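You operate a simulated robot arm through the tools that you are given. There is no shell and no other tool. Be economical: measure what you need, move in short steps, check, and stop when the job is done.

The job below is to be done with a simulated two-armed robot. You get a single attempt, and the scene is never put back.

TASK
Let the air out of the pot, then unclamp and open it.
Fine: Open both valves first; loosen the clamps only when the pointer has dropped. Leave the lid up.

Only the result counts: the job must be done as asked and must still hold three seconds after the hand-in. Knocking over, shifting, dropping, spilling or breaking anything else fails it. A push-on lid holds only when it is set on centred and level and pressed home; a screw cap is set on level and turned clockwise until tight.

THE ROBOT
Two 7-joint arms with fingered hands on one trunk, on a base that drives. Base frame: it is fixed to the floor where the robot stands at the start and does not move with it; the origin is under the middle of the robot, x ahead of it, y to its left, z up; the surface under the hand at the start is at about z = 0.86. Readings come in m, degrees, newtons and seconds.
The left shoulder is at the start at [0.025, 0.092, 1.311], the right one opposite. With the tool pointing down near the work surface each hand reaches from about 0.1 to 0.46 m from the robot's upright axis, wherever it stands, measured 20 degrees to its own side. Places, roughly: air pot [0.5, 0.1, 0.9]; air pot lid [0.5, 0.1, 1]; left lid clamp [0.4, 0.2, 1]; left pot valve [0.5, 0.2, 1]; pot test key [0.4, 0.1, 1]; pump knob [0.5, 0.1, 1.1]; right lid clamp [0.4, 0, 1]; right pot valve [0.5, 0.1, 1]. Payload 2.1 kg a hand.
The TCP of each hand is the grasp point between the finger pads, 0.02 m short of the fingertips. In the tool frame z runs along the fingers and y along their closing line. The gripper opens to 0.068 m. The gripper's body begins 0.023 m behind the TCP. The gripper is a hand of 5 fingers: y runs from the thumb to the fingers, the wrist lies at [-0.01, -0.079, -0.131] in the tool frame, and closing takes about 1.5 s.
Orientation is that of the tool frame in the base frame, as a unit quaternion [w, x, y, z]. With the fingers straight down and the wrist toward the robot, the tool's x, y and z point along [0, 1, 0], [1, 0, 0] and [0, 0, -1] of the base frame.

THE INTERFACE
- The arms move only by the tool step_arm. It takes "left_plan", "right_plan" or both (then of equal length, played together; a hand with none holds still); each is a list of rows, each an object of numbers (a shift or turn left out is 0, a gripper value left out holds the last): "x", "y", "z": the shift along the base's x, y, z in units of 400 mm (1.0 is 400 mm); "rx", "ry", "rz": the turn, a rotation vector about the base's x, y, z in units of 120 degrees (1.0 is 120 degrees); "jaw": the closure, from 0 (fully open) to 1 (shut). In form: [{"x": .., "y": .., "z": .., "rx": .., "ry": .., "rz": .., "jaw": ..}, ...]. A call has 1 to 12 rows; each row is the pose to reach, as a shift and turn from the pose commanded when the call began. A call with a number of a shift or a turn outside -1 to 1 is refused whole. Rows are played at 5 a second. More than 0.05 m and 8.6 degrees between two rows, or a gripper value outside its range, and nothing of the call is played. Where a pose cannot be reached the arm comes as near as it can. A force on the tool above 40 N (or 10 N above the force at the start of the call, whichever is more), or a blocked arm, ends the call early, and 0.2 s more pass. Each finger travels about 0.153 m/s and halts on what it meets, pressing with about 21 N; the grip force reading is that of the motor and also rises with nothing between the fingers. The clock runs only during rows and for 0.2 s after the last one: add rows that repeat a pose to give the fingers time. It gives the time, the measured TCP pose, the force on the tool (base axes), the opening and the grip force at its end, in the units of the frame above (readings bear some noise), with the torque about the TCP (base axes, N m) and any sound that the robot's microphone picked up, and new pictures: "pictures" is both (left out), scene, wrist or none (wrist: the cameras of the hands that moved).
- Cameras (640 x 400 px; columns grow to the right, rows downward): "scene" is now at [0.1083, 0.0275, 1.4765]; the picture's right is [0.30, -0.95, 0.00], its down [-0.43, -0.13, -0.89] and it looks along [0.85, 0.27, -0.45] (base axes); focal length 214 px, centre (320, 200). "left" rides on the left gripper at [-0.054, -0.058, -0.072] in its tool frame; the picture's right is [-0.57, -0.39, 0.73], its down [0.73, -0.64, 0.23] and it looks along [0.38, 0.66, 0.65] (tool axes); focal length 226 px, centre (320, 200). "right" rides on the right gripper at [0.054, -0.058, -0.072] in its tool frame; the picture's right is [-0.57, 0.39, -0.73], its down [-0.73, -0.64, 0.23] and it looks along [-0.38, 0.66, 0.65] (tool axes); focal length 226 px, centre (320, 200). There is no depth. A picture from a camera that has moved, and an enlarged one, comes with that camera's place and axes in the base frame and with its lens.
- move_column(by): slides the trunk up (or, below 0, down) by that many m; the arms and the scene camera ride with it, the base frame stays. It gives what a move gives, with no picture.
- roll_base(legs): drives the robot by 1 to 6 legs, each [ahead, left, turn to the left] in m, m and degrees, along the robot's own axes; the way and the turn of a leg run together, so that a leg with both is an arc; at most 1.5 m and 180 degrees a leg. The arms and the cameras ride along, it lands a little off, and it stops where it bumps. It gives what a move gives, and a new picture of the scene camera.
- preshape(shape, hand): the hand has 5 fingers and takes this shape, open, in about a second: jaw (thumb against the fingers, like two jaws); tri (thumb and two fingers); tip (a fingertip pinch); poke (one finger out to press); point (the index stretched); flat (the hand flat); cup (the hand cupped); fist (a fist). The gripper value then closes the fingers along that shape, each until it touches; the sizes above hold for jaw. It gives what a move gives, with no picture.
- turn_head(pan, tilt): turns the head with the scene camera to pan (to the left, within 86 degrees either way) and tilt (down, from -29 to 69), counted from straight ahead of the robot. It gives what a move gives, and a new picture of the scene camera.
- close_up(camera, box): a new picture of the part [left, top, right, bottom] of that camera's present view, enlarged. It takes no simulated time.
- sign_off(): hands the job in; it is judged then, once.

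Work in short steps. Places have to be worked out from the pictures, the camera data and where the tool is seen: move nearer, look again, correct. Check each grasp and each placing, and mend what went wrong. You have 120 turns and 260 pictures in all, those below and enlarged ones among them. Open the grippers and draw the arms clear of the work before you hand the job in, unless the task says otherwise; then end with one line.

The tools are called after "Request:" by a JSON object that holds its "name" and its "arguments". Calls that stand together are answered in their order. step_arm: Moves the arms, as the interface text tells. Its arguments: {"type":"object","properties":{"left_plan":{"type":"array","items":{"type":"object","properties":{"x":{"type":"number"},"y":{"type":"number"},"z":{"type":"number"},"rx":{"type":"number"},"ry":{"type":"number"},"rz":{"type":"number"},"jaw":{"type":"number"}}}},"right_plan":{"type":"array","items":{"type":"object","properties":{"x":{"type":"number"},"y":{"type":"number"},"z":{"type":"number"},"rx":{"type":"number"},"ry":{"type":"number"},"rz":{"type":"number"},"jaw":{"type":"number"}}}},"pictures":{"type":"string","enum":["both","scene","wrist","none"]}},"required":[]} The other tools are called the same way: move_column (by) slides the trunk up or down; preshape (shape, hand) gives the hand a shape; roll_base (legs) drives the base; turn_head (pan, tilt) turns the head that bears the scene camera; close_up (camera, box) takes an enlarged picture of a part of a camera's view; sign_off () hands the job in.

At the start:

```text
clock: 0.0
left_ee_pos: [0.3171, 0.2661, 1.4794]
left_tool_rot: [-0.001, 0.707, 0.707, 0.0]
left_force: [-0.1, -0.3, 0.3]
left_wrist_torque: [0.0, 0.01, -0.01]
left_grip_width: 0.0678
left_grip_force: 0.1
left_shape: jaw
right_ee_pos: [0.3627, -0.0749, 1.4356]
right_tool_rot: [0.0, 0.707, 0.707, 0.0]
right_force: [-0.2, -0.2, -0.2]
right_wrist_torque: [0.02, -0.01, 0.0]
right_grip_width: 0.0678
right_grip_force: 0.0
right_shape: jaw
trunk travel left (down, up): [-0.55, 0.354]
robot x, y, heading: [0.0002, 0.0037, 0.1]
head pan, tilt: [17.4, 26.7]
```

scene: 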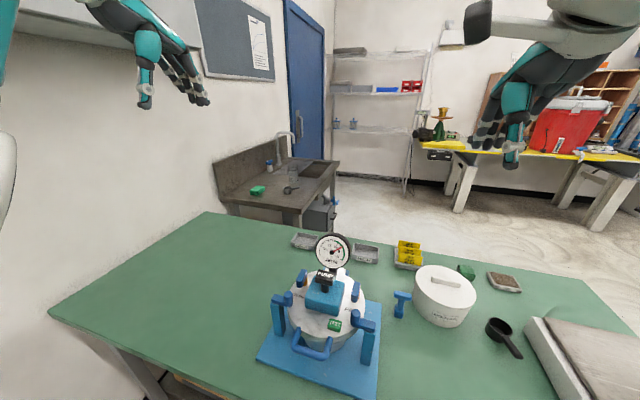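
right: 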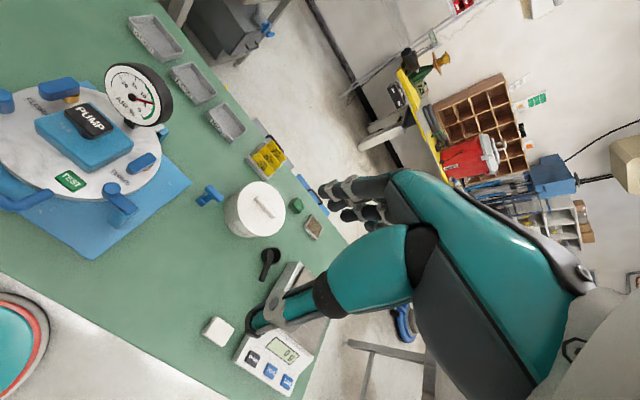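
left: 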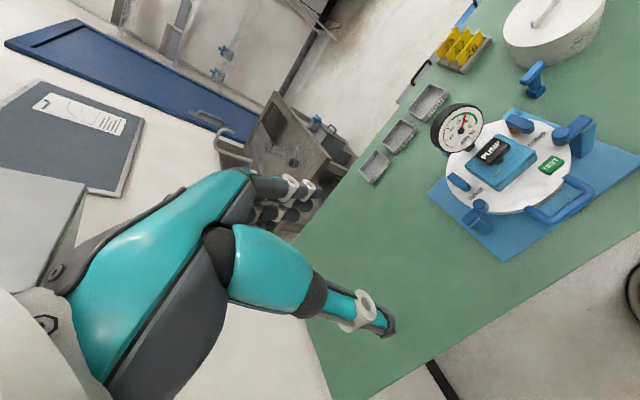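

I'll first enlarge the pot in the pictures to understand its valves, clamps and gauge.

Request:
{"name": "close_up", "arguments": {"camera": "scene", "box": [240, 220, 400, 400]}}

Request:
{"name": "close_up", "arguments": {"camera": "right", "box": [0, 40, 200, 270]}}

Request:
{"name": "close_up", "arguments": {"camera": "left", "box": [410, 80, 630, 270]}}

```text
2.22 times, centred on (320, 310) of scene
camera zoom: at [0.1083, 0.0275, 1.4765], right [0.3, -0.95, 0.0], down [-0.43, -0.13, -0.89], along [0.85, 0.27, -0.45], focal length 477 px, centre (320, -44)
```

zoom: 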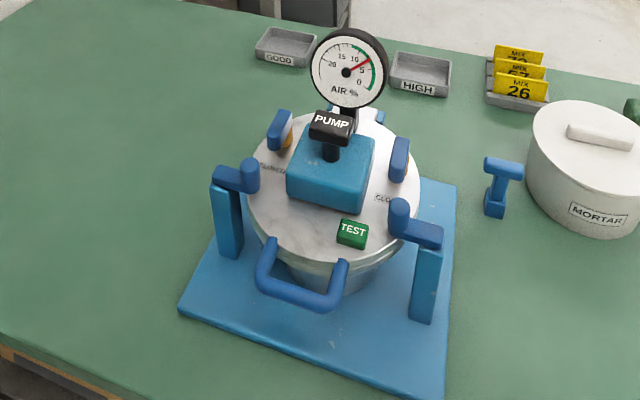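

```text
1.74 times, centred on (100, 155) of right
camera zoom: at [0.3031, -0.0205, 1.5087], right [0.39, -0.57, 0.73], down [-0.64, -0.73, -0.23], along [0.66, -0.38, -0.65], focal length 393 px, centre (703, 278)
```

zoom: 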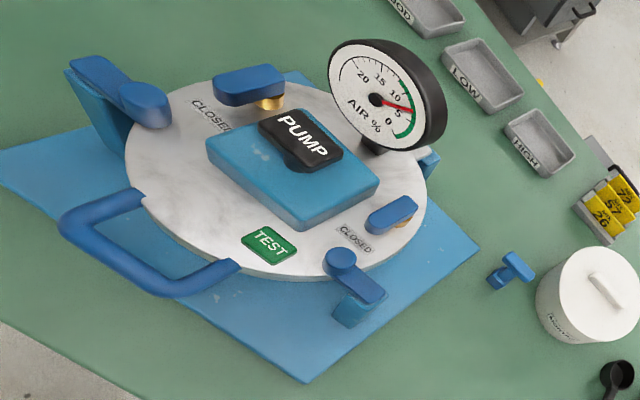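

```text
2.11 times, centred on (520, 175) of left
camera zoom: at [0.2588, 0.2114, 1.5507], right [-0.39, -0.57, -0.73], down [-0.64, 0.73, -0.23], along [0.66, 0.38, -0.65], focal length 476 px, centre (-101, 253)
```

zoom: 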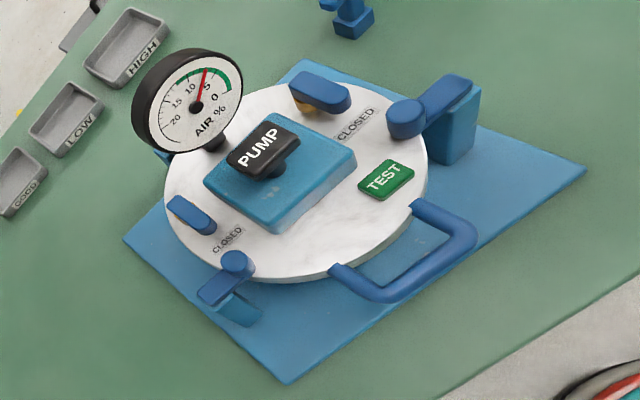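

The pot lies squarely in front of me, with levers about (0.48, 0.197) and (0.48, 0.057) and clamp knobs about (0.42, 0.208) and (0.42, 0.047). It is on the edge of reach, so I'll roll a little closer and look down on it.

Request:
{"name": "roll_base", "arguments": {"legs": [[0.1, 0.06, 0]]}}

Request:
{"name": "turn_head", "arguments": {"pan": 5, "tilt": 55}}

Request:
{"name": "close_up", "arguments": {"camera": "scene", "box": [200, 100, 440, 300]}}

```text
clock: 1.2
left_ee_pos: [0.4176, 0.3277, 1.477]
left_tool_rot: [-0.001, 0.708, 0.707, -0.001]
left_force: [0.7, -0.1, -0.8]
left_wrist_torque: [-0.03, 0.03, -0.03]
left_grip_width: 0.0677
left_grip_force: 0.0
left_shape: jaw
right_ee_pos: [0.4626, -0.0158, 1.4342]
right_tool_rot: [-0.001, 0.707, 0.707, 0.0]
right_force: [0.1, -0.1, -0.7]
right_wrist_torque: [0.01, -0.01, 0.0]
right_grip_width: 0.0679
right_grip_force: 0.0
right_shape: jaw
trunk travel left (down, up): [-0.55, 0.354]
robot x, y, heading: [0.0997, 0.0574, 0.0]
head pan, tilt: [17.4, 26.7]
camera scene: at [0.21, 0.0873, 1.4764], right [0.3, -0.95, 0.0], down [-0.43, -0.14, -0.89], along [0.85, 0.27, -0.45], focal length 214 px, centre (320, 200)
```

scene: 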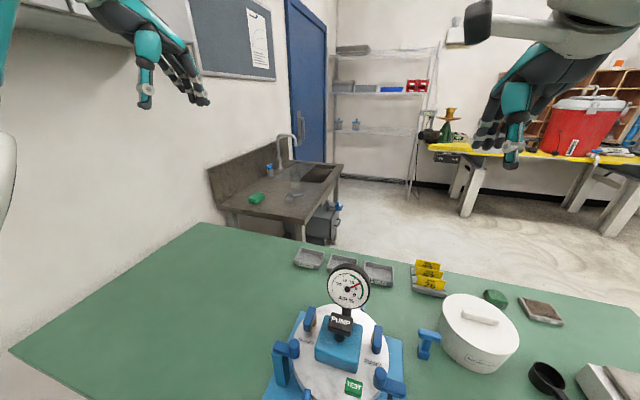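

```text
clock: 2.1
left_ee_pos: [0.4168, 0.3255, 1.4787]
left_tool_rot: [-0.001, 0.707, 0.708, -0.001]
left_force: [0.4, -0.4, -0.5]
left_wrist_torque: [-0.04, -0.01, -0.03]
left_grip_width: 0.0678
left_grip_force: 0.0
left_shape: jaw
right_ee_pos: [0.462, -0.0166, 1.4353]
right_tool_rot: [0.001, 0.707, 0.707, 0.0]
right_force: [-0.1, 0.0, 0.1]
right_wrist_torque: [0.02, 0.02, 0.04]
right_grip_width: 0.0676
right_grip_force: 0.0
right_shape: jaw
trunk travel left (down, up): [-0.55, 0.354]
robot x, y, heading: [0.1017, 0.0593, 0.0]
head pan, tilt: [5.0, 55.0]
camera scene: at [0.1932, 0.0654, 1.4353], right [0.09, -1.0, 0.0], down [-0.82, -0.07, -0.57], along [0.57, 0.05, -0.82], focal length 214 px, centre (320, 200)
```

scene: 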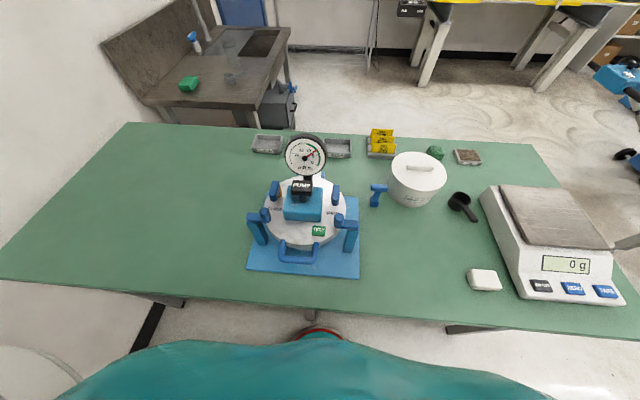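

```text
2.00 times, centred on (320, 200) of scene
camera zoom: at [0.1932, 0.0654, 1.4353], right [0.09, -1.0, 0.0], down [-0.82, -0.07, -0.57], along [0.57, 0.05, -0.82], focal length 429 px, centre (320, 200)
```

zoom: 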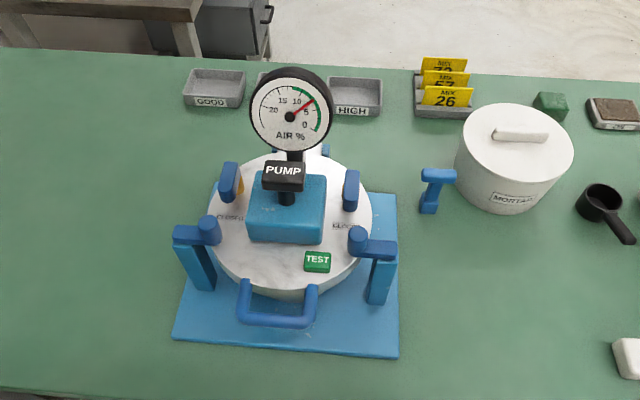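

The pot is now within reach. I'll shape the left hand to a poking finger and lower it above and outside the left valve to see the finger and lever closely.

Request:
{"name": "preshape", "arguments": {"shape": "poke", "hand": "left"}}

Request:
{"name": "step_arm", "arguments": {"left_plan": [{"x": 0.02, "y": -0.02, "z": -0.1}, {"x": 0.04, "y": -0.04, "z": -0.2}, {"x": 0.06, "y": -0.06, "z": -0.3}, {"x": 0.08, "y": -0.08, "z": -0.4}, {"x": 0.1, "y": -0.1, "z": -0.5}, {"x": 0.15, "y": -0.12, "z": -0.6}]}}

```text
clock: 3.0
left_ee_pos: [0.4164, 0.326, 1.4789]
left_tool_rot: [0.001, 0.707, 0.708, 0.0]
left_force: [-0.5, -0.1, 0.4]
left_wrist_torque: [0.03, 0.0, 0.03]
left_grip_width: 0.0
left_grip_force: 0.1
left_shape: poke
right_ee_pos: [0.4639, -0.0164, 1.4349]
right_tool_rot: [0.001, 0.707, 0.707, 0.0]
right_force: [0.7, -0.8, 0.3]
right_wrist_torque: [-0.01, -0.02, 0.01]
right_grip_width: 0.0678
right_grip_force: 0.1
right_shape: jaw
trunk travel left (down, up): [-0.55, 0.354]
robot x, y, heading: [0.098, 0.0609, -0.1]
head pan, tilt: [5.0, 55.0]
```

```text
clock: 4.5
left_ee_pos: [0.4787, 0.2763, 1.2392]
left_tool_rot: [0.0, 0.707, 0.707, -0.001]
left_force: [0.4, 0.1, 0.3]
left_wrist_torque: [-0.01, 0.0, 0.0]
left_grip_width: 0.0
left_grip_force: 0.1
left_shape: poke
right_ee_pos: [0.4619, -0.0164, 1.4349]
right_tool_rot: [0.001, 0.707, 0.707, 0.0]
right_force: [-0.9, -0.8, 0.4]
right_wrist_torque: [-0.01, 0.01, 0.01]
right_grip_width: 0.0675
right_grip_force: 0.0
right_shape: jaw
trunk travel left (down, up): [-0.55, 0.354]
robot x, y, heading: [0.0976, 0.0589, 0.2]
head pan, tilt: [5.0, 55.0]
camera scene: at [0.1935, 0.0653, 1.4352], right [0.09, -1.0, 0.0], down [-0.82, -0.07, -0.57], along [0.57, 0.05, -0.82], focal length 214 px, centre (320, 200)
camera left: at [0.4211, 0.2213, 1.3111], right [-0.39, -0.57, -0.73], down [-0.64, 0.73, -0.23], along [0.66, 0.38, -0.65], focal length 226 px, centre (320, 200)
```

scene: 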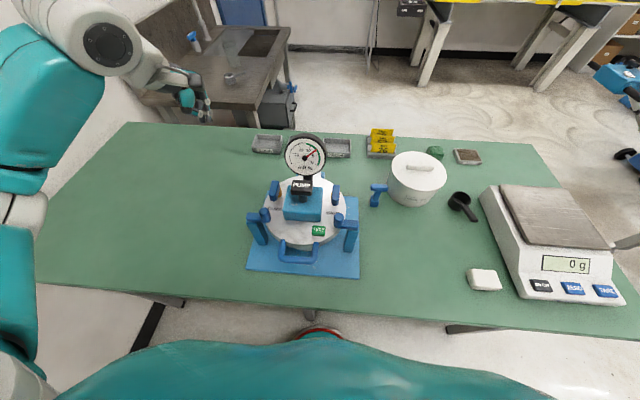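
left: 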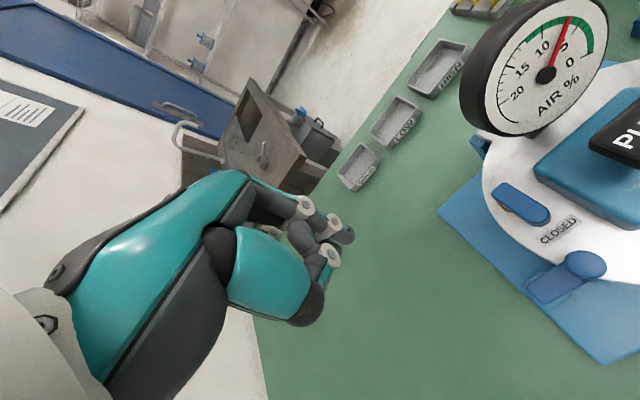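

I'll zoom in on the hand to see where the poking finger is.

Request:
{"name": "close_up", "arguments": {"camera": "left", "box": [220, 170, 380, 340]}}

Request:
{"name": "close_up", "arguments": {"camera": "left", "box": [460, 140, 640, 320]}}

Request:
{"name": "close_up", "arguments": {"camera": "scene", "box": [150, 60, 230, 130]}}

```text
2.35 times, centred on (300, 255) of left
camera zoom: at [0.4211, 0.2213, 1.3111], right [-0.39, -0.57, -0.73], down [-0.64, 0.73, -0.23], along [0.66, 0.38, -0.65], focal length 532 px, centre (367, 71)
```

zoom: 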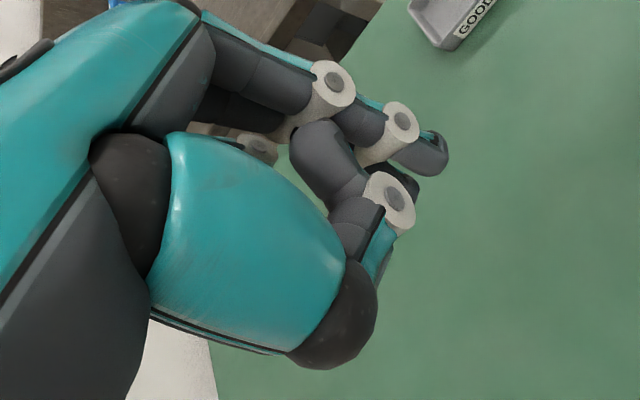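

```text
2.22 times, centred on (550, 230) of left
camera zoom: at [0.4211, 0.2213, 1.3111], right [-0.39, -0.57, -0.73], down [-0.64, 0.73, -0.23], along [0.66, 0.38, -0.65], focal length 502 px, centre (-191, 133)
```

zoom: 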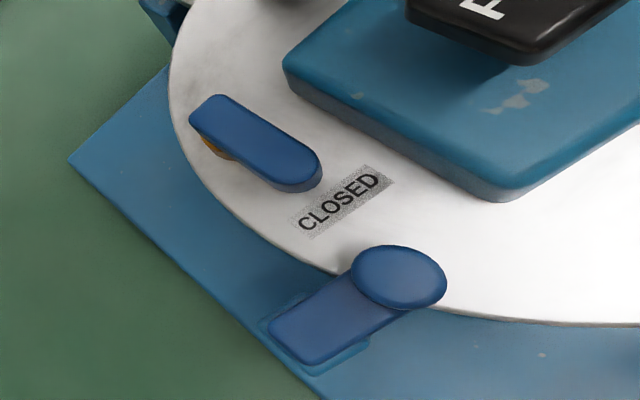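

```text
5.71 times, centred on (190, 95) of scene
camera zoom: at [0.1935, 0.0653, 1.4352], right [0.09, -1.0, 0.0], down [-0.82, -0.07, -0.57], along [0.57, 0.05, -0.82], focal length 1226 px, centre (1063, 800)
```

zoom: 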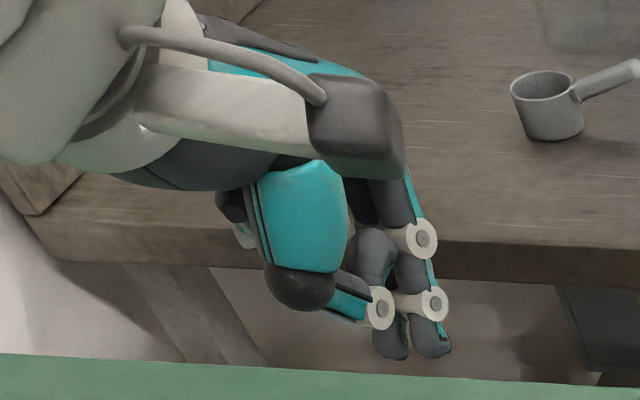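

The poking finger barely protrudes beyond the folded ones. I'll try the "point" shape and compare.

Request:
{"name": "preshape", "arguments": {"shape": "point", "hand": "left"}}

Request:
{"name": "close_up", "arguments": {"camera": "scene", "box": [150, 60, 230, 130]}}

Request:
{"name": "close_up", "arguments": {"camera": "left", "box": [220, 130, 420, 330]}}

```text
clock: 5.3
left_ee_pos: [0.4785, 0.2767, 1.2399]
left_tool_rot: [0.0, 0.707, 0.707, 0.0]
left_force: [-0.1, -0.3, -0.6]
left_wrist_torque: [0.0, 0.0, 0.01]
left_grip_width: 0.0
left_grip_force: 0.0
left_shape: point
right_ee_pos: [0.4623, -0.0149, 1.4359]
right_tool_rot: [0.0, 0.707, 0.707, 0.0]
right_force: [0.1, 1.0, -0.5]
right_wrist_torque: [0.0, -0.01, -0.02]
right_grip_width: 0.0676
right_grip_force: 0.0
right_shape: jaw
trunk travel left (down, up): [-0.55, 0.354]
robot x, y, heading: [0.0994, 0.0563, 0.1]
head pan, tilt: [5.0, 55.0]
```

```text
5.71 times, centred on (190, 95) of scene
camera zoom: at [0.1932, 0.0654, 1.4353], right [0.09, -1.0, 0.0], down [-0.82, -0.07, -0.57], along [0.57, 0.05, -0.82], focal length 1226 px, centre (1063, 800)
```

zoom: 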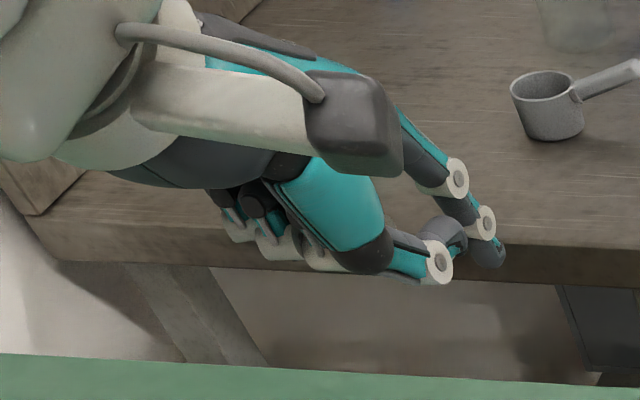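

```text
2.00 times, centred on (320, 230) of left
camera zoom: at [0.4207, 0.2215, 1.3117], right [-0.39, -0.57, -0.73], down [-0.64, 0.73, -0.23], along [0.66, 0.38, -0.65], focal length 452 px, centre (320, 140)
```

zoom: 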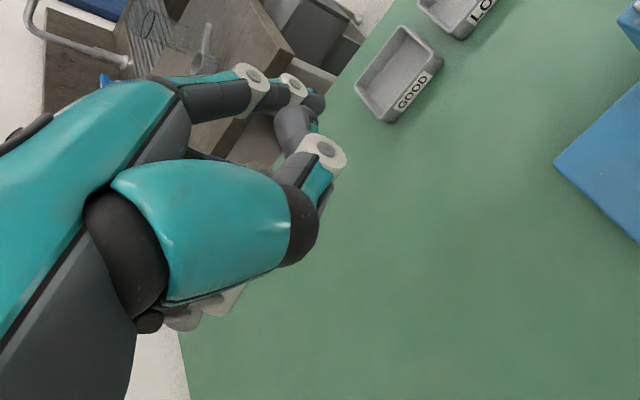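

I'll compare with the "tip" pinch shape, which may straddle the lever.

Request:
{"name": "preshape", "arguments": {"shape": "tip", "hand": "left"}}

Request:
{"name": "step_arm", "arguments": {"left_plan": [{"z": -0.02, "rz": -0.07}, {"z": -0.04, "rz": -0.14}, {"z": -0.06, "rz": -0.21}, {"z": -0.08, "rz": -0.28}, {"z": -0.1, "rz": -0.35}, {"z": -0.12, "rz": -0.42}, {"z": -0.12, "rz": -0.49}, {"z": -0.12, "rz": -0.56}, {"z": -0.12, "rz": -0.63}, {"z": -0.12, "rz": -0.7}, {"z": -0.12, "rz": -0.75}]}}

Request:
{"name": "close_up", "arguments": {"camera": "scene", "box": [180, 80, 340, 220]}}

```text
clock: 6.2
left_ee_pos: [0.4786, 0.2769, 1.2403]
left_tool_rot: [0.0, 0.707, 0.707, 0.0]
left_force: [0.2, -0.3, 0.1]
left_wrist_torque: [0.0, -0.01, -0.01]
left_grip_width: 0.0677
left_grip_force: 0.1
left_shape: tip
right_ee_pos: [0.4623, -0.0159, 1.4357]
right_tool_rot: [0.0, 0.708, 0.706, 0.0]
right_force: [-0.2, 0.5, -0.1]
right_wrist_torque: [0.0, 0.0, 0.02]
right_grip_width: 0.0677
right_grip_force: 0.0
right_shape: jaw
trunk travel left (down, up): [-0.55, 0.354]
robot x, y, heading: [0.0997, 0.0631, -0.0]
head pan, tilt: [5.0, 55.0]
```

```text
clock: 8.7
left_ee_pos: [0.4776, 0.2786, 1.1906]
left_tool_rot: [0.0, 1.0, -0.001, 0.0]
left_force: [0.3, 0.6, 0.6]
left_wrist_torque: [-0.02, 0.04, 0.02]
left_grip_width: 0.0679
left_grip_force: 0.0
left_shape: tip
right_ee_pos: [0.462, -0.0165, 1.4362]
right_tool_rot: [0.0, 0.707, 0.707, 0.0]
right_force: [-0.2, 0.3, -1.2]
right_wrist_torque: [-0.01, 0.02, 0.03]
right_grip_width: 0.0678
right_grip_force: 0.0
right_shape: jaw
trunk travel left (down, up): [-0.55, 0.354]
robot x, y, heading: [0.099, 0.0598, -0.2]
head pan, tilt: [5.0, 55.0]
camera scene: at [0.1933, 0.0653, 1.4353], right [0.09, -1.0, 0.0], down [-0.82, -0.07, -0.57], along [0.57, 0.05, -0.82], focal length 214 px, centre (320, 200)
camera left: at [0.4233, 0.3355, 1.2622], right [-0.57, 0.39, -0.73], down [0.73, 0.64, -0.23], along [0.37, -0.66, -0.65], focal length 226 px, centre (320, 200)
```

scene: 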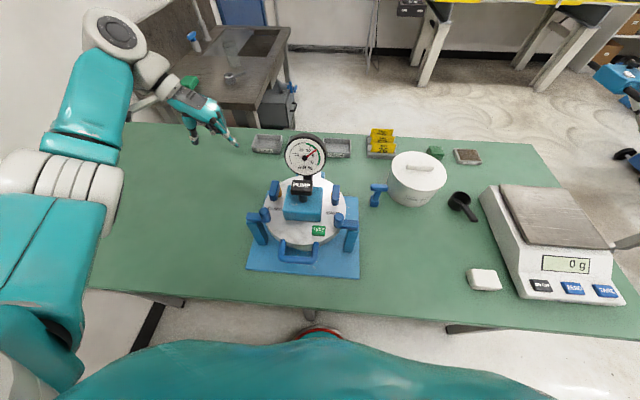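
left: 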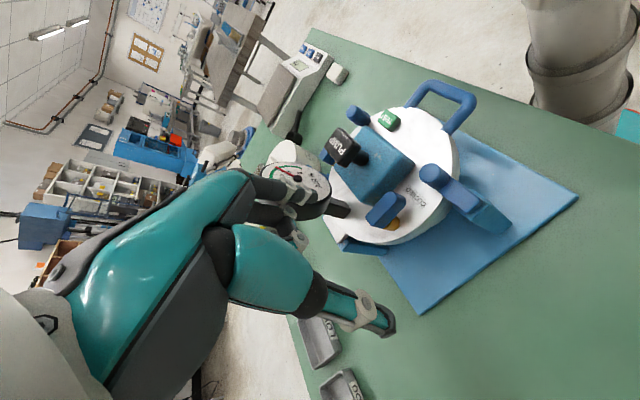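

```text
2.86 times, centred on (260, 150) of scene
camera zoom: at [0.1933, 0.0653, 1.4353], right [0.09, -1.0, 0.0], down [-0.82, -0.07, -0.57], along [0.57, 0.05, -0.82], focal length 613 px, centre (491, 343)
```

zoom: 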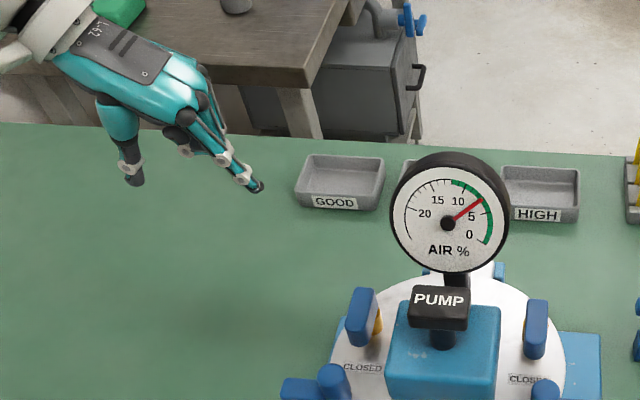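

The tip pinch is slim: thumb and index are clear, straddling along y. I'll partly close it and hover over the front part of the left lever.

Request:
{"name": "step_arm", "arguments": {"left_plan": [{"x": -0.005, "y": -0.06, "z": -0.05, "jaw": 0.4}, {"x": -0.014, "y": -0.12, "z": -0.1, "jaw": 0.4}, {"x": -0.014, "y": -0.176, "z": -0.15, "jaw": 0.4}, {"x": -0.014, "y": -0.176, "z": -0.19, "jaw": 0.4}]}}

Request:
{"name": "close_up", "arguments": {"camera": "scene", "box": [210, 110, 350, 230]}}

Request:
{"name": "close_up", "arguments": {"camera": "left", "box": [300, 150, 480, 350]}}

```text
clock: 9.7
left_ee_pos: [0.4709, 0.2102, 1.1122]
left_tool_rot: [0.0, 1.0, 0.0, 0.001]
left_force: [-0.1, -0.3, 0.1]
left_wrist_torque: [0.03, -0.04, 0.03]
left_grip_width: 0.041
left_grip_force: 0.2
left_shape: tip
right_ee_pos: [0.4619, -0.0161, 1.4349]
right_tool_rot: [0.0, 0.707, 0.707, 0.0]
right_force: [0.3, 0.0, 0.1]
right_wrist_torque: [0.01, -0.02, -0.01]
right_grip_width: 0.0677
right_grip_force: 0.1
right_shape: jaw
trunk travel left (down, up): [-0.55, 0.354]
robot x, y, heading: [0.1009, 0.0601, -0.3]
head pan, tilt: [5.0, 55.0]
camera scene: at [0.1932, 0.0655, 1.4353], right [0.09, -1.0, 0.0], down [-0.82, -0.07, -0.57], along [0.57, 0.05, -0.82], focal length 214 px, centre (320, 200)
camera left: at [0.4171, 0.2663, 1.1843], right [-0.57, 0.39, -0.73], down [0.73, 0.64, -0.23], along [0.38, -0.66, -0.65], focal length 226 px, centre (320, 200)
```

scene: 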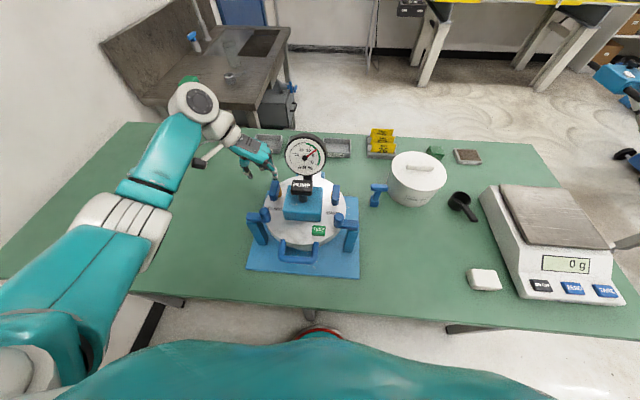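
left: 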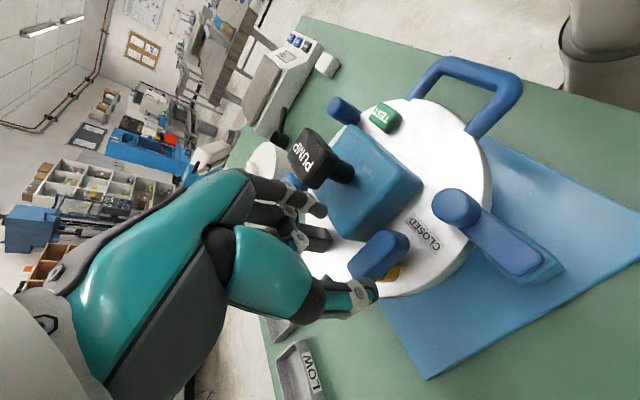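

```text
3.33 times, centred on (280, 170) of scene
camera zoom: at [0.1932, 0.0655, 1.4353], right [0.09, -1.0, 0.0], down [-0.82, -0.07, -0.57], along [0.57, 0.05, -0.82], focal length 715 px, centre (453, 300)
```

zoom: 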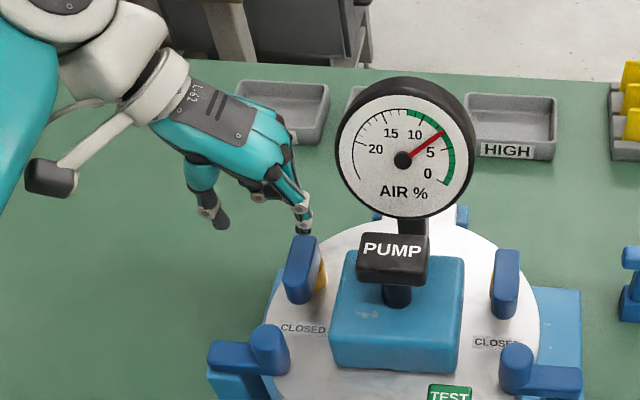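

```text
2.00 times, centred on (390, 250) of left
camera zoom: at [0.4171, 0.2663, 1.1843], right [-0.57, 0.39, -0.73], down [0.73, 0.64, -0.23], along [0.38, -0.66, -0.65], focal length 452 px, centre (180, 100)
```

zoom: 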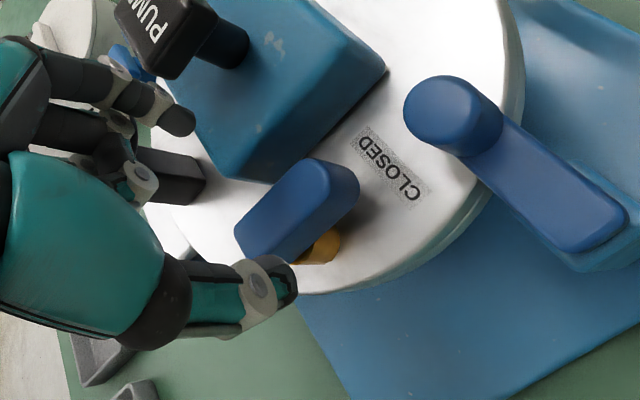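

The lever's stem is under its middle (about 0.487, 0.198), so I can pinch it centrally and turn. Index tip fits the gap to the pump box; I'll descend over the centre.

Request:
{"name": "step_arm", "arguments": {"left_plan": [{"x": 0.0375, "y": -0.007, "z": -0.03}, {"x": 0.0375, "y": -0.007, "z": -0.08}, {"x": 0.0375, "y": -0.007, "z": -0.12}, {"x": 0.0375, "y": -0.007, "z": -0.15}, {"x": 0.0375, "y": -0.007, "z": -0.168}]}}

Request:
{"name": "close_up", "arguments": {"camera": "scene", "box": [210, 110, 350, 230]}}

Request:
{"name": "close_up", "arguments": {"camera": "left", "box": [260, 150, 440, 350]}}

```text
clock: 10.8
left_ee_pos: [0.4882, 0.205, 1.0475]
left_tool_rot: [0.001, 1.0, 0.0, 0.0]
left_force: [0.8, 0.0, 0.3]
left_wrist_torque: [0.03, 0.02, 0.01]
left_grip_width: 0.041
left_grip_force: 0.1
left_shape: tip
right_ee_pos: [0.4635, -0.0156, 1.435]
right_tool_rot: [0.0, 0.707, 0.708, 0.001]
right_force: [0.1, 0.4, -0.3]
right_wrist_torque: [0.0, 0.0, -0.01]
right_grip_width: 0.0675
right_grip_force: 0.1
right_shape: jaw
trunk travel left (down, up): [-0.55, 0.354]
robot x, y, heading: [0.0939, 0.057, 0.2]
head pan, tilt: [5.0, 55.0]
camera scene: at [0.1932, 0.0654, 1.4353], right [0.09, -1.0, 0.0], down [-0.82, -0.07, -0.57], along [0.57, 0.05, -0.82], focal length 214 px, centre (320, 200)
camera left: at [0.4337, 0.262, 1.1192], right [-0.57, 0.39, -0.73], down [0.73, 0.64, -0.23], along [0.38, -0.66, -0.65], focal length 226 px, centre (320, 200)
```

scene: 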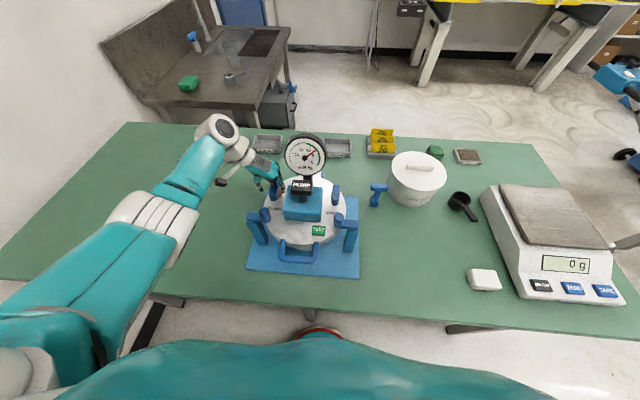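
left: 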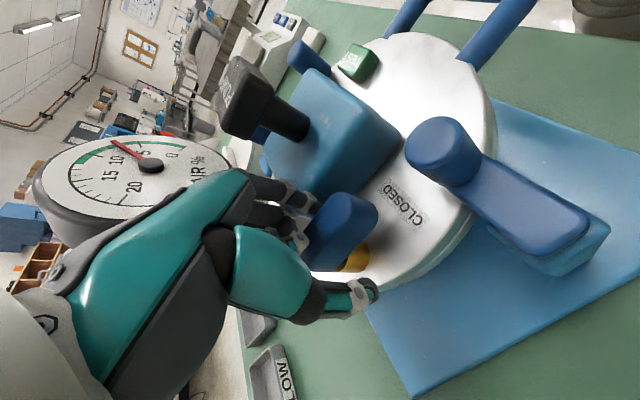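

```text
3.33 times, centred on (280, 170) of scene
camera zoom: at [0.1932, 0.0654, 1.4353], right [0.09, -1.0, 0.0], down [-0.82, -0.07, -0.57], along [0.57, 0.05, -0.82], focal length 715 px, centre (453, 300)
```

zoom: 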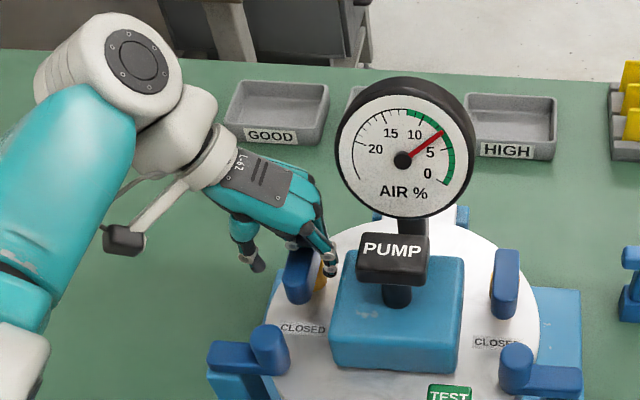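

```text
2.00 times, centred on (350, 250) of left
camera zoom: at [0.4337, 0.262, 1.1192], right [-0.57, 0.39, -0.73], down [0.73, 0.64, -0.23], along [0.38, -0.66, -0.65], focal length 452 px, centre (260, 100)
```

zoom: 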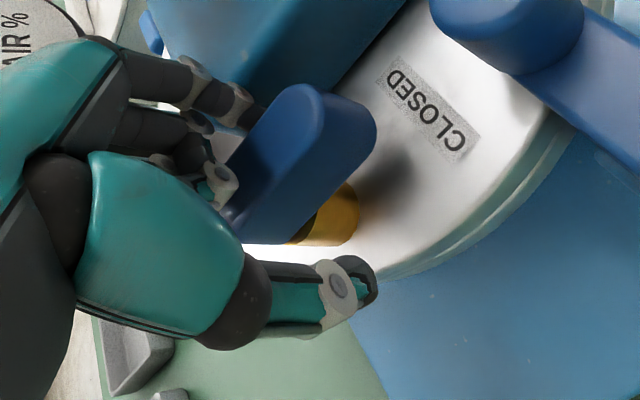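

The fingers straddle the lever cleanly without touching. I'll close on it.

Request:
{"name": "step_arm", "arguments": {"left_plan": [{"y": -0.012, "jaw": 0.6}, {"y": -0.015, "jaw": 0.8}, {"y": -0.015, "jaw": 1}, {"y": -0.015, "jaw": 1}, {"y": -0.015, "jaw": 1}], "pictures": "none"}}

Request:
{"name": "close_up", "arguments": {"camera": "left", "box": [260, 150, 440, 350]}}

```text
clock: 12.1
left_ee_pos: [0.4873, 0.198, 1.0467]
left_tool_rot: [-0.001, 1.0, 0.001, 0.0]
left_force: [1.3, 2.0, -1.3]
left_wrist_torque: [0.05, -0.02, 0.01]
left_grip_width: 0.0127
left_grip_force: 21.1
left_shape: tip
right_ee_pos: [0.461, -0.0154, 1.4354]
right_tool_rot: [0.0, 0.707, 0.707, 0.0]
right_force: [-1.1, -0.9, 0.1]
right_wrist_torque: [-0.04, 0.01, -0.01]
right_grip_width: 0.0676
right_grip_force: 0.0
right_shape: jaw
trunk travel left (down, up): [-0.55, 0.354]
robot x, y, heading: [0.0996, 0.0629, -0.1]
head pan, tilt: [5.0, 55.0]
```

```text
2.00 times, centred on (350, 250) of left
camera zoom: at [0.4333, 0.2561, 1.1189], right [-0.57, 0.39, -0.73], down [0.73, 0.64, -0.23], along [0.38, -0.66, -0.65], focal length 452 px, centre (260, 100)
```

zoom: 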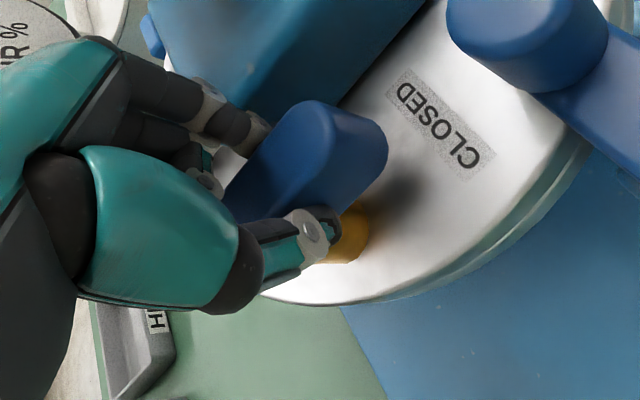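

The lever is pinched (grip 12.7 mm, 21 N). I'll turn it counter-clockwise ~20° and watch torque.

Request:
{"name": "step_arm", "arguments": {"left_plan": [{"rz": 0.05}, {"rz": 0.1}, {"rz": 0.15}, {"rz": 0.2}, {"rz": 0.2}]}}

Request:
{"name": "close_up", "arguments": {"camera": "scene", "box": [210, 110, 350, 230]}}

```text
clock: 13.2
left_ee_pos: [0.4861, 0.1986, 1.0479]
left_tool_rot: [0.0, 0.978, 0.208, 0.0]
left_force: [-4.2, -0.8, -4.2]
left_wrist_torque: [-0.08, 0.11, 0.0]
left_grip_width: 0.0133
left_grip_force: 21.1
left_shape: tip
right_ee_pos: [0.4608, -0.0147, 1.4347]
right_tool_rot: [0.0, 0.707, 0.707, 0.0]
right_force: [-0.4, 1.2, -0.1]
right_wrist_torque: [0.0, 0.0, 0.03]
right_grip_width: 0.0676
right_grip_force: 0.0
right_shape: jaw
trunk travel left (down, up): [-0.55, 0.354]
robot x, y, heading: [0.1007, 0.0586, -0.3]
head pan, tilt: [5.0, 55.0]
camera scene: at [0.1927, 0.0652, 1.4353], right [0.09, -1.0, 0.0], down [-0.82, -0.07, -0.57], along [0.57, 0.05, -0.82], focal length 214 px, centre (320, 200)
camera left: at [0.4129, 0.2281, 1.1193], right [-0.68, 0.12, -0.73], down [0.41, 0.88, -0.23], along [0.61, -0.45, -0.65], focal length 226 px, centre (320, 200)
```

scene: 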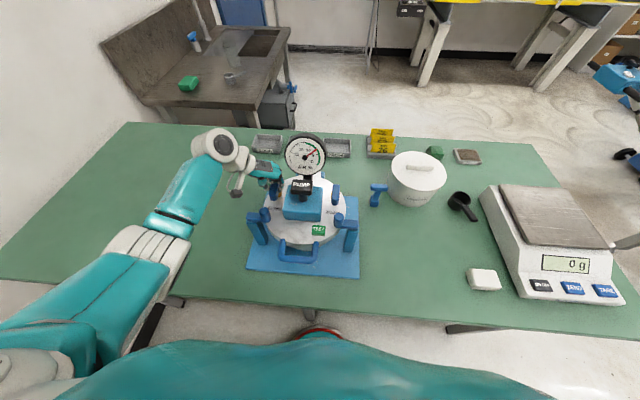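
left: 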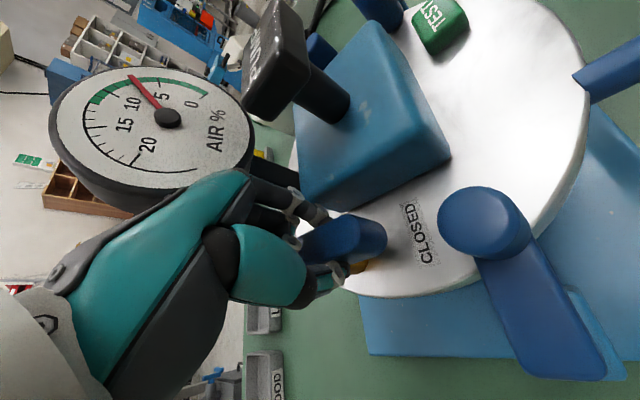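

```text
3.33 times, centred on (280, 170) of scene
camera zoom: at [0.1927, 0.0652, 1.4353], right [0.09, -1.0, 0.0], down [-0.82, -0.07, -0.57], along [0.57, 0.05, -0.82], focal length 715 px, centre (453, 300)
```

zoom: 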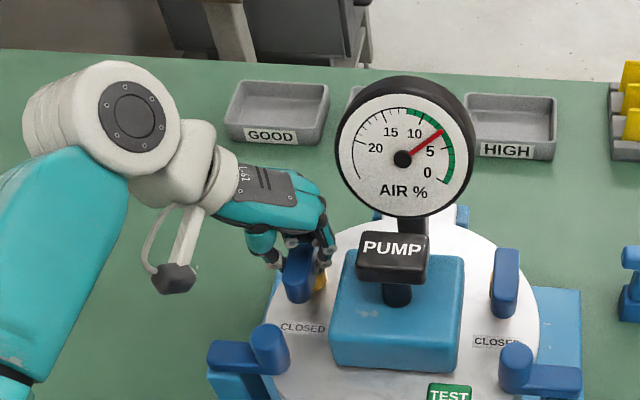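

The fingers merely pivoted on the lever because I held it at its axis. I'll re-grip on its front end and push sideways; first open slightly and slide forward toward the robot.

Request:
{"name": "step_arm", "arguments": {"left_plan": [{"jaw": 0.6}, {"jaw": 0.6}, {"x": -0.025, "jaw": 0.6}, {"x": -0.042, "jaw": 0.6}, {"x": -0.042, "jaw": 1}, {"x": -0.042, "jaw": 1}, {"x": -0.042, "jaw": 1}], "pictures": "none"}}

Request:
{"name": "close_up", "arguments": {"camera": "left", "box": [260, 150, 440, 350]}}

```text
clock: 14.8
left_ee_pos: [0.4695, 0.1986, 1.0471]
left_tool_rot: [0.0, 0.978, 0.209, 0.0]
left_force: [-4.8, -1.2, -1.1]
left_wrist_torque: [-0.05, 0.06, -0.01]
left_grip_width: 0.0129
left_grip_force: 20.4
left_shape: tip
right_ee_pos: [0.4611, -0.0154, 1.4362]
right_tool_rot: [0.001, 0.707, 0.707, 0.0]
right_force: [-0.6, 0.4, -0.8]
right_wrist_torque: [-0.02, 0.01, 0.02]
right_grip_width: 0.0679
right_grip_force: 0.1
right_shape: jaw
trunk travel left (down, up): [-0.55, 0.354]
robot x, y, heading: [0.1019, 0.0617, 0.0]
head pan, tilt: [5.0, 55.0]
```

```text
2.00 times, centred on (350, 250) of left
camera zoom: at [0.3967, 0.2284, 1.1191], right [-0.67, 0.12, -0.73], down [0.41, 0.88, -0.23], along [0.61, -0.45, -0.65], focal length 452 px, centre (260, 100)
```

zoom: 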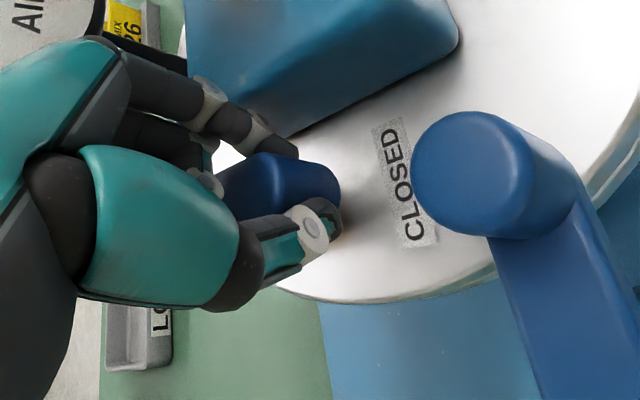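

Gripped near the front end. I'll push it outward (+y) about 12 mm with a small turn.

Request:
{"name": "step_arm", "arguments": {"left_plan": [{"y": 0.01, "x": 0.001}, {"y": 0.02, "x": 0.004, "rz": -0.04}, {"y": 0.03, "x": 0.008, "rz": -0.1}, {"y": 0.03, "x": 0.008, "rz": -0.1}], "pictures": "none"}}

Request:
{"name": "close_up", "arguments": {"camera": "left", "box": [260, 150, 440, 350]}}

Request:
{"name": "close_up", "arguments": {"camera": "scene", "box": [210, 110, 350, 230]}}

```text
clock: 15.8
left_ee_pos: [0.4727, 0.2113, 1.048]
left_tool_rot: [0.0, 0.995, 0.104, 0.0]
left_force: [-8.8, 1.1, -6.4]
left_wrist_torque: [0.03, 0.14, -0.08]
left_grip_width: 0.0141
left_grip_force: 20.9
left_shape: tip
right_ee_pos: [0.4618, -0.015, 1.4365]
right_tool_rot: [0.0, 0.707, 0.707, 0.001]
right_force: [-0.6, -0.4, 0.2]
right_wrist_torque: [0.0, 0.0, 0.0]
right_grip_width: 0.0677
right_grip_force: 0.1
right_shape: jaw
trunk travel left (down, up): [-0.55, 0.354]
robot x, y, heading: [0.0989, 0.0598, -0.1]
head pan, tilt: [5.0, 55.0]
```

```text
2.00 times, centred on (350, 250) of left
camera zoom: at [0.4069, 0.2556, 1.1196], right [-0.63, 0.26, -0.73], down [0.58, 0.78, -0.23], along [0.51, -0.57, -0.65], focal length 452 px, centre (260, 100)
```

zoom: 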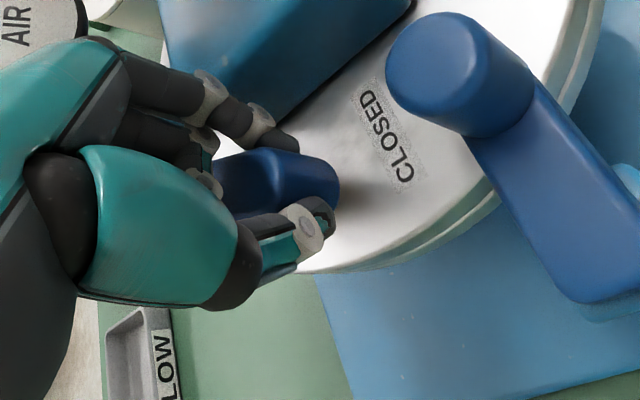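

```text
3.33 times, centred on (280, 170) of scene
camera zoom: at [0.192, 0.0657, 1.4353], right [0.09, -1.0, 0.0], down [-0.82, -0.07, -0.57], along [0.57, 0.05, -0.82], focal length 715 px, centre (453, 300)
```

zoom: 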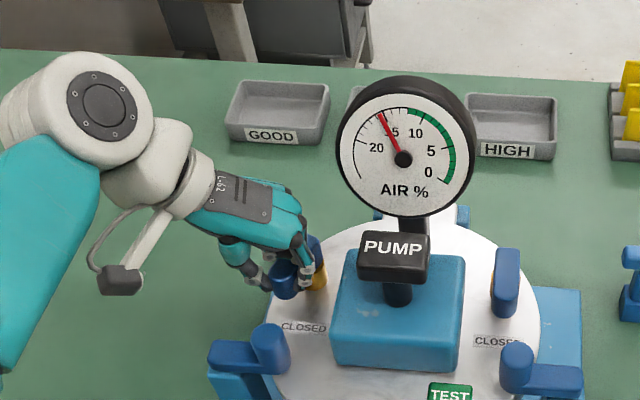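

It is turning outward and the pointer is already moving (so outward = open). I'll carry on along the arc to 90°.

Request:
{"name": "step_arm", "arguments": {"left_plan": [{"x": 0.006, "y": 0.006, "rz": -0.05}, {"x": 0.0115, "y": 0.0095, "rz": -0.1}, {"x": 0.018, "y": 0.013, "rz": -0.15}, {"x": 0.025, "y": 0.015, "rz": -0.2}, {"x": 0.032, "y": 0.016, "rz": -0.25}, {"x": 0.039, "y": 0.0165, "rz": -0.3}, {"x": 0.043, "y": 0.0165, "rz": -0.32}, {"x": 0.043, "y": 0.0165, "rz": -0.32}], "pictures": "none"}}

Request:
{"name": "close_up", "arguments": {"camera": "left", "box": [260, 150, 440, 350]}}

Request:
{"name": "close_up", "arguments": {"camera": "scene", "box": [210, 110, 350, 230]}}

```text
clock: 17.6
left_ee_pos: [0.4781, 0.22, 1.0511]
left_tool_rot: [0.001, 0.973, -0.23, 0.0]
left_force: [0.5, -1.0, -16.3]
left_wrist_torque: [-0.01, -0.05, -0.03]
left_grip_width: 0.0125
left_grip_force: 21.1
left_shape: tip
left hand out of reach, approached as far as the arm can: row 6, 7, 8
right_ee_pos: [0.4634, -0.0156, 1.4339]
right_tool_rot: [0.0, 0.707, 0.707, 0.0]
right_force: [0.6, 0.2, -1.5]
right_wrist_torque: [-0.01, -0.02, -0.01]
right_grip_width: 0.0674
right_grip_force: 0.0
right_shape: jaw
trunk travel left (down, up): [-0.55, 0.354]
robot x, y, heading: [0.1007, 0.064, 0.0]
head pan, tilt: [5.0, 55.0]
```

```text
2.00 times, centred on (350, 250) of left
camera zoom: at [0.4553, 0.2961, 1.1223], right [-0.33, 0.6, -0.73], down [0.94, 0.25, -0.23], along [0.04, -0.76, -0.65], focal length 452 px, centre (260, 100)
```

zoom: 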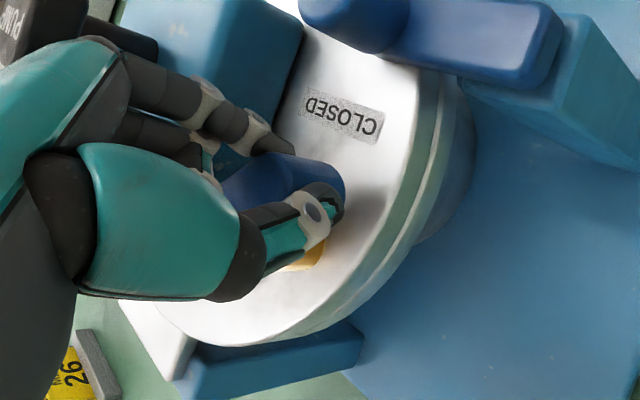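

```text
3.33 times, centred on (280, 170) of scene
camera zoom: at [0.1946, 0.0657, 1.4351], right [0.09, -1.0, 0.0], down [-0.82, -0.07, -0.57], along [0.57, 0.05, -0.82], focal length 715 px, centre (453, 300)
```

zoom: 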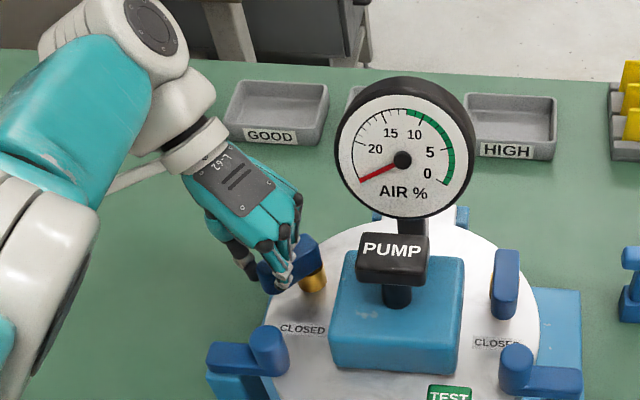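

Pointer has fallen to the end stop; the lever is at ~65°. The arm ran out of reach in that twist, so I'll release, lift, turn the wrist back and then push the outer end home from the front.

Request:
{"name": "step_arm", "arguments": {"left_plan": [{"jaw": 0.4}, {"jaw": 0.4}, {"z": 0.06}, {"z": 0.13}, {"x": -0.04, "z": 0.13, "rz": 0.06}, {"x": -0.06, "z": 0.13, "rz": 0.12}, {"x": -0.06, "z": 0.13, "rz": 0.18, "jaw": 1}, {"x": -0.06, "z": 0.13, "rz": 0.24, "jaw": 1}, {"x": -0.06, "z": 0.13, "rz": 0.3, "jaw": 1}]}}

Request:
{"name": "close_up", "arguments": {"camera": "scene", "box": [210, 110, 350, 230]}}

```text
clock: 19.6
left_ee_pos: [0.4518, 0.2192, 1.1029]
left_tool_rot: [0.0, 0.996, 0.085, 0.0]
left_force: [-0.2, -0.7, 0.2]
left_wrist_torque: [0.03, -0.03, 0.04]
left_grip_width: 0.0
left_grip_force: 20.9
left_shape: tip
right_ee_pos: [0.4629, -0.0156, 1.4358]
right_tool_rot: [0.0, 0.707, 0.707, 0.0]
right_force: [0.3, -0.1, -0.4]
right_wrist_torque: [0.03, -0.01, 0.01]
right_grip_width: 0.0677
right_grip_force: 0.3
right_shape: jaw
trunk travel left (down, up): [-0.55, 0.354]
robot x, y, heading: [0.0987, 0.0595, 0.2]
head pan, tilt: [5.0, 55.0]
camera scene: at [0.1931, 0.0654, 1.4353], right [0.09, -1.0, 0.0], down [-0.82, -0.07, -0.57], along [0.57, 0.05, -0.82], focal length 214 px, centre (320, 200)
camera left: at [0.3893, 0.2664, 1.1749], right [-0.62, 0.29, -0.73], down [0.61, 0.76, -0.23], along [0.48, -0.59, -0.65], focal length 226 px, centre (320, 200)
```

scene: 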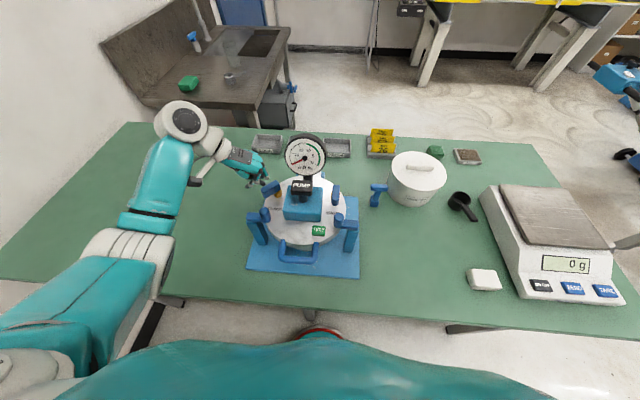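
left: 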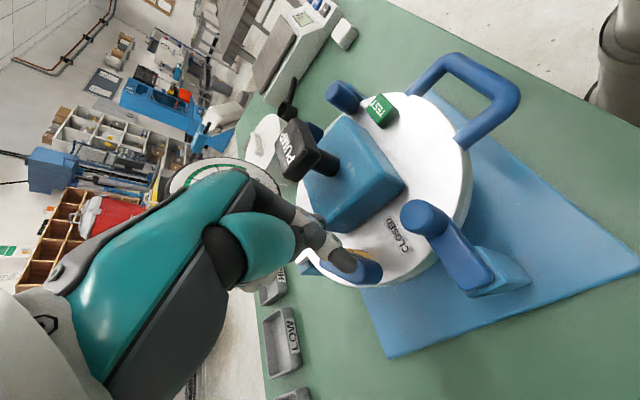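

```text
3.33 times, centred on (280, 170) of scene
camera zoom: at [0.1931, 0.0654, 1.4353], right [0.09, -1.0, 0.0], down [-0.82, -0.07, -0.57], along [0.57, 0.05, -0.82], focal length 715 px, centre (453, 300)
```

zoom: 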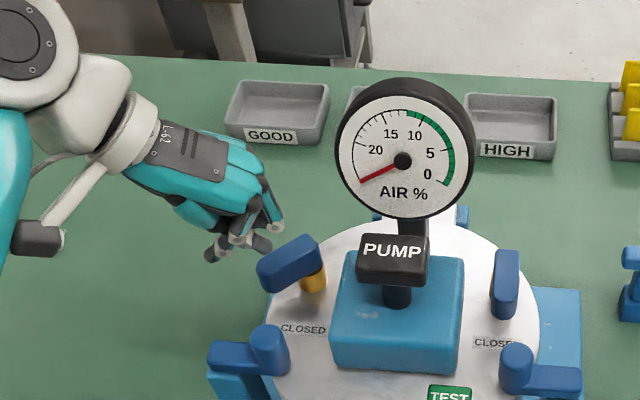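

I'll lower the closed fingertips in front of the lever's outer end and push it +x.

Request:
{"name": "step_arm", "arguments": {"left_plan": [{"x": -0.005, "z": -0.06}, {"x": -0.005, "z": -0.11}, {"x": -0.005, "z": -0.137}, {"x": 0.015, "z": -0.137}, {"x": 0.03, "z": -0.137}, {"x": 0.042, "z": -0.137}, {"x": 0.054, "z": -0.137}, {"x": 0.058, "z": -0.137}], "pictures": "none"}}

Request:
{"name": "close_up", "arguments": {"camera": "scene", "box": [210, 110, 350, 230]}}

Request:
{"name": "close_up", "arguments": {"camera": "left", "box": [260, 150, 440, 350]}}

```text
clock: 21.4
left_ee_pos: [0.4771, 0.2188, 1.0483]
left_tool_rot: [-0.001, 0.996, 0.084, 0.0]
left_force: [-0.8, -0.8, -0.6]
left_wrist_torque: [0.02, 0.02, -0.01]
left_grip_width: 0.0
left_grip_force: 21.2
left_shape: tip
right_ee_pos: [0.461, -0.0152, 1.4353]
right_tool_rot: [0.0, 0.707, 0.707, 0.001]
right_force: [0.6, 0.0, 0.4]
right_wrist_torque: [0.01, 0.03, 0.0]
right_grip_width: 0.0676
right_grip_force: 0.1
right_shape: jaw
trunk travel left (down, up): [-0.55, 0.354]
robot x, y, heading: [0.1, 0.0578, 0.2]
head pan, tilt: [5.0, 55.0]
```

```text
3.33 times, centred on (280, 170) of scene
camera zoom: at [0.1929, 0.0653, 1.4353], right [0.09, -1.0, 0.0], down [-0.82, -0.07, -0.57], along [0.57, 0.05, -0.82], focal length 715 px, centre (453, 300)
```

zoom: 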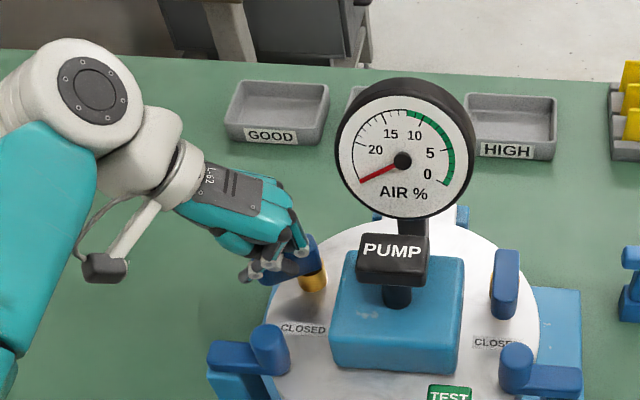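

```text
2.00 times, centred on (350, 250) of left
camera zoom: at [0.4139, 0.2656, 1.1203], right [-0.62, 0.29, -0.73], down [0.62, 0.75, -0.23], along [0.48, -0.59, -0.65], focal length 452 px, centre (260, 100)
```

zoom: 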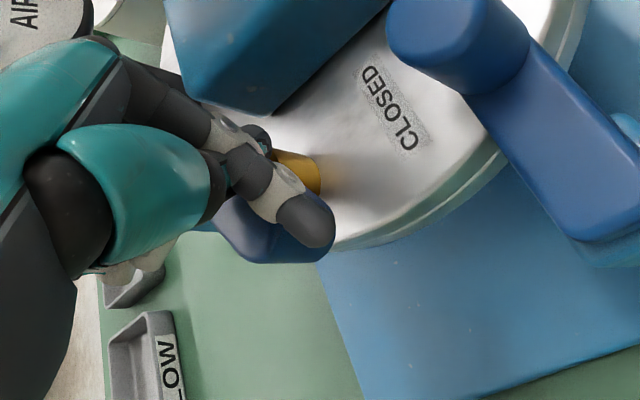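

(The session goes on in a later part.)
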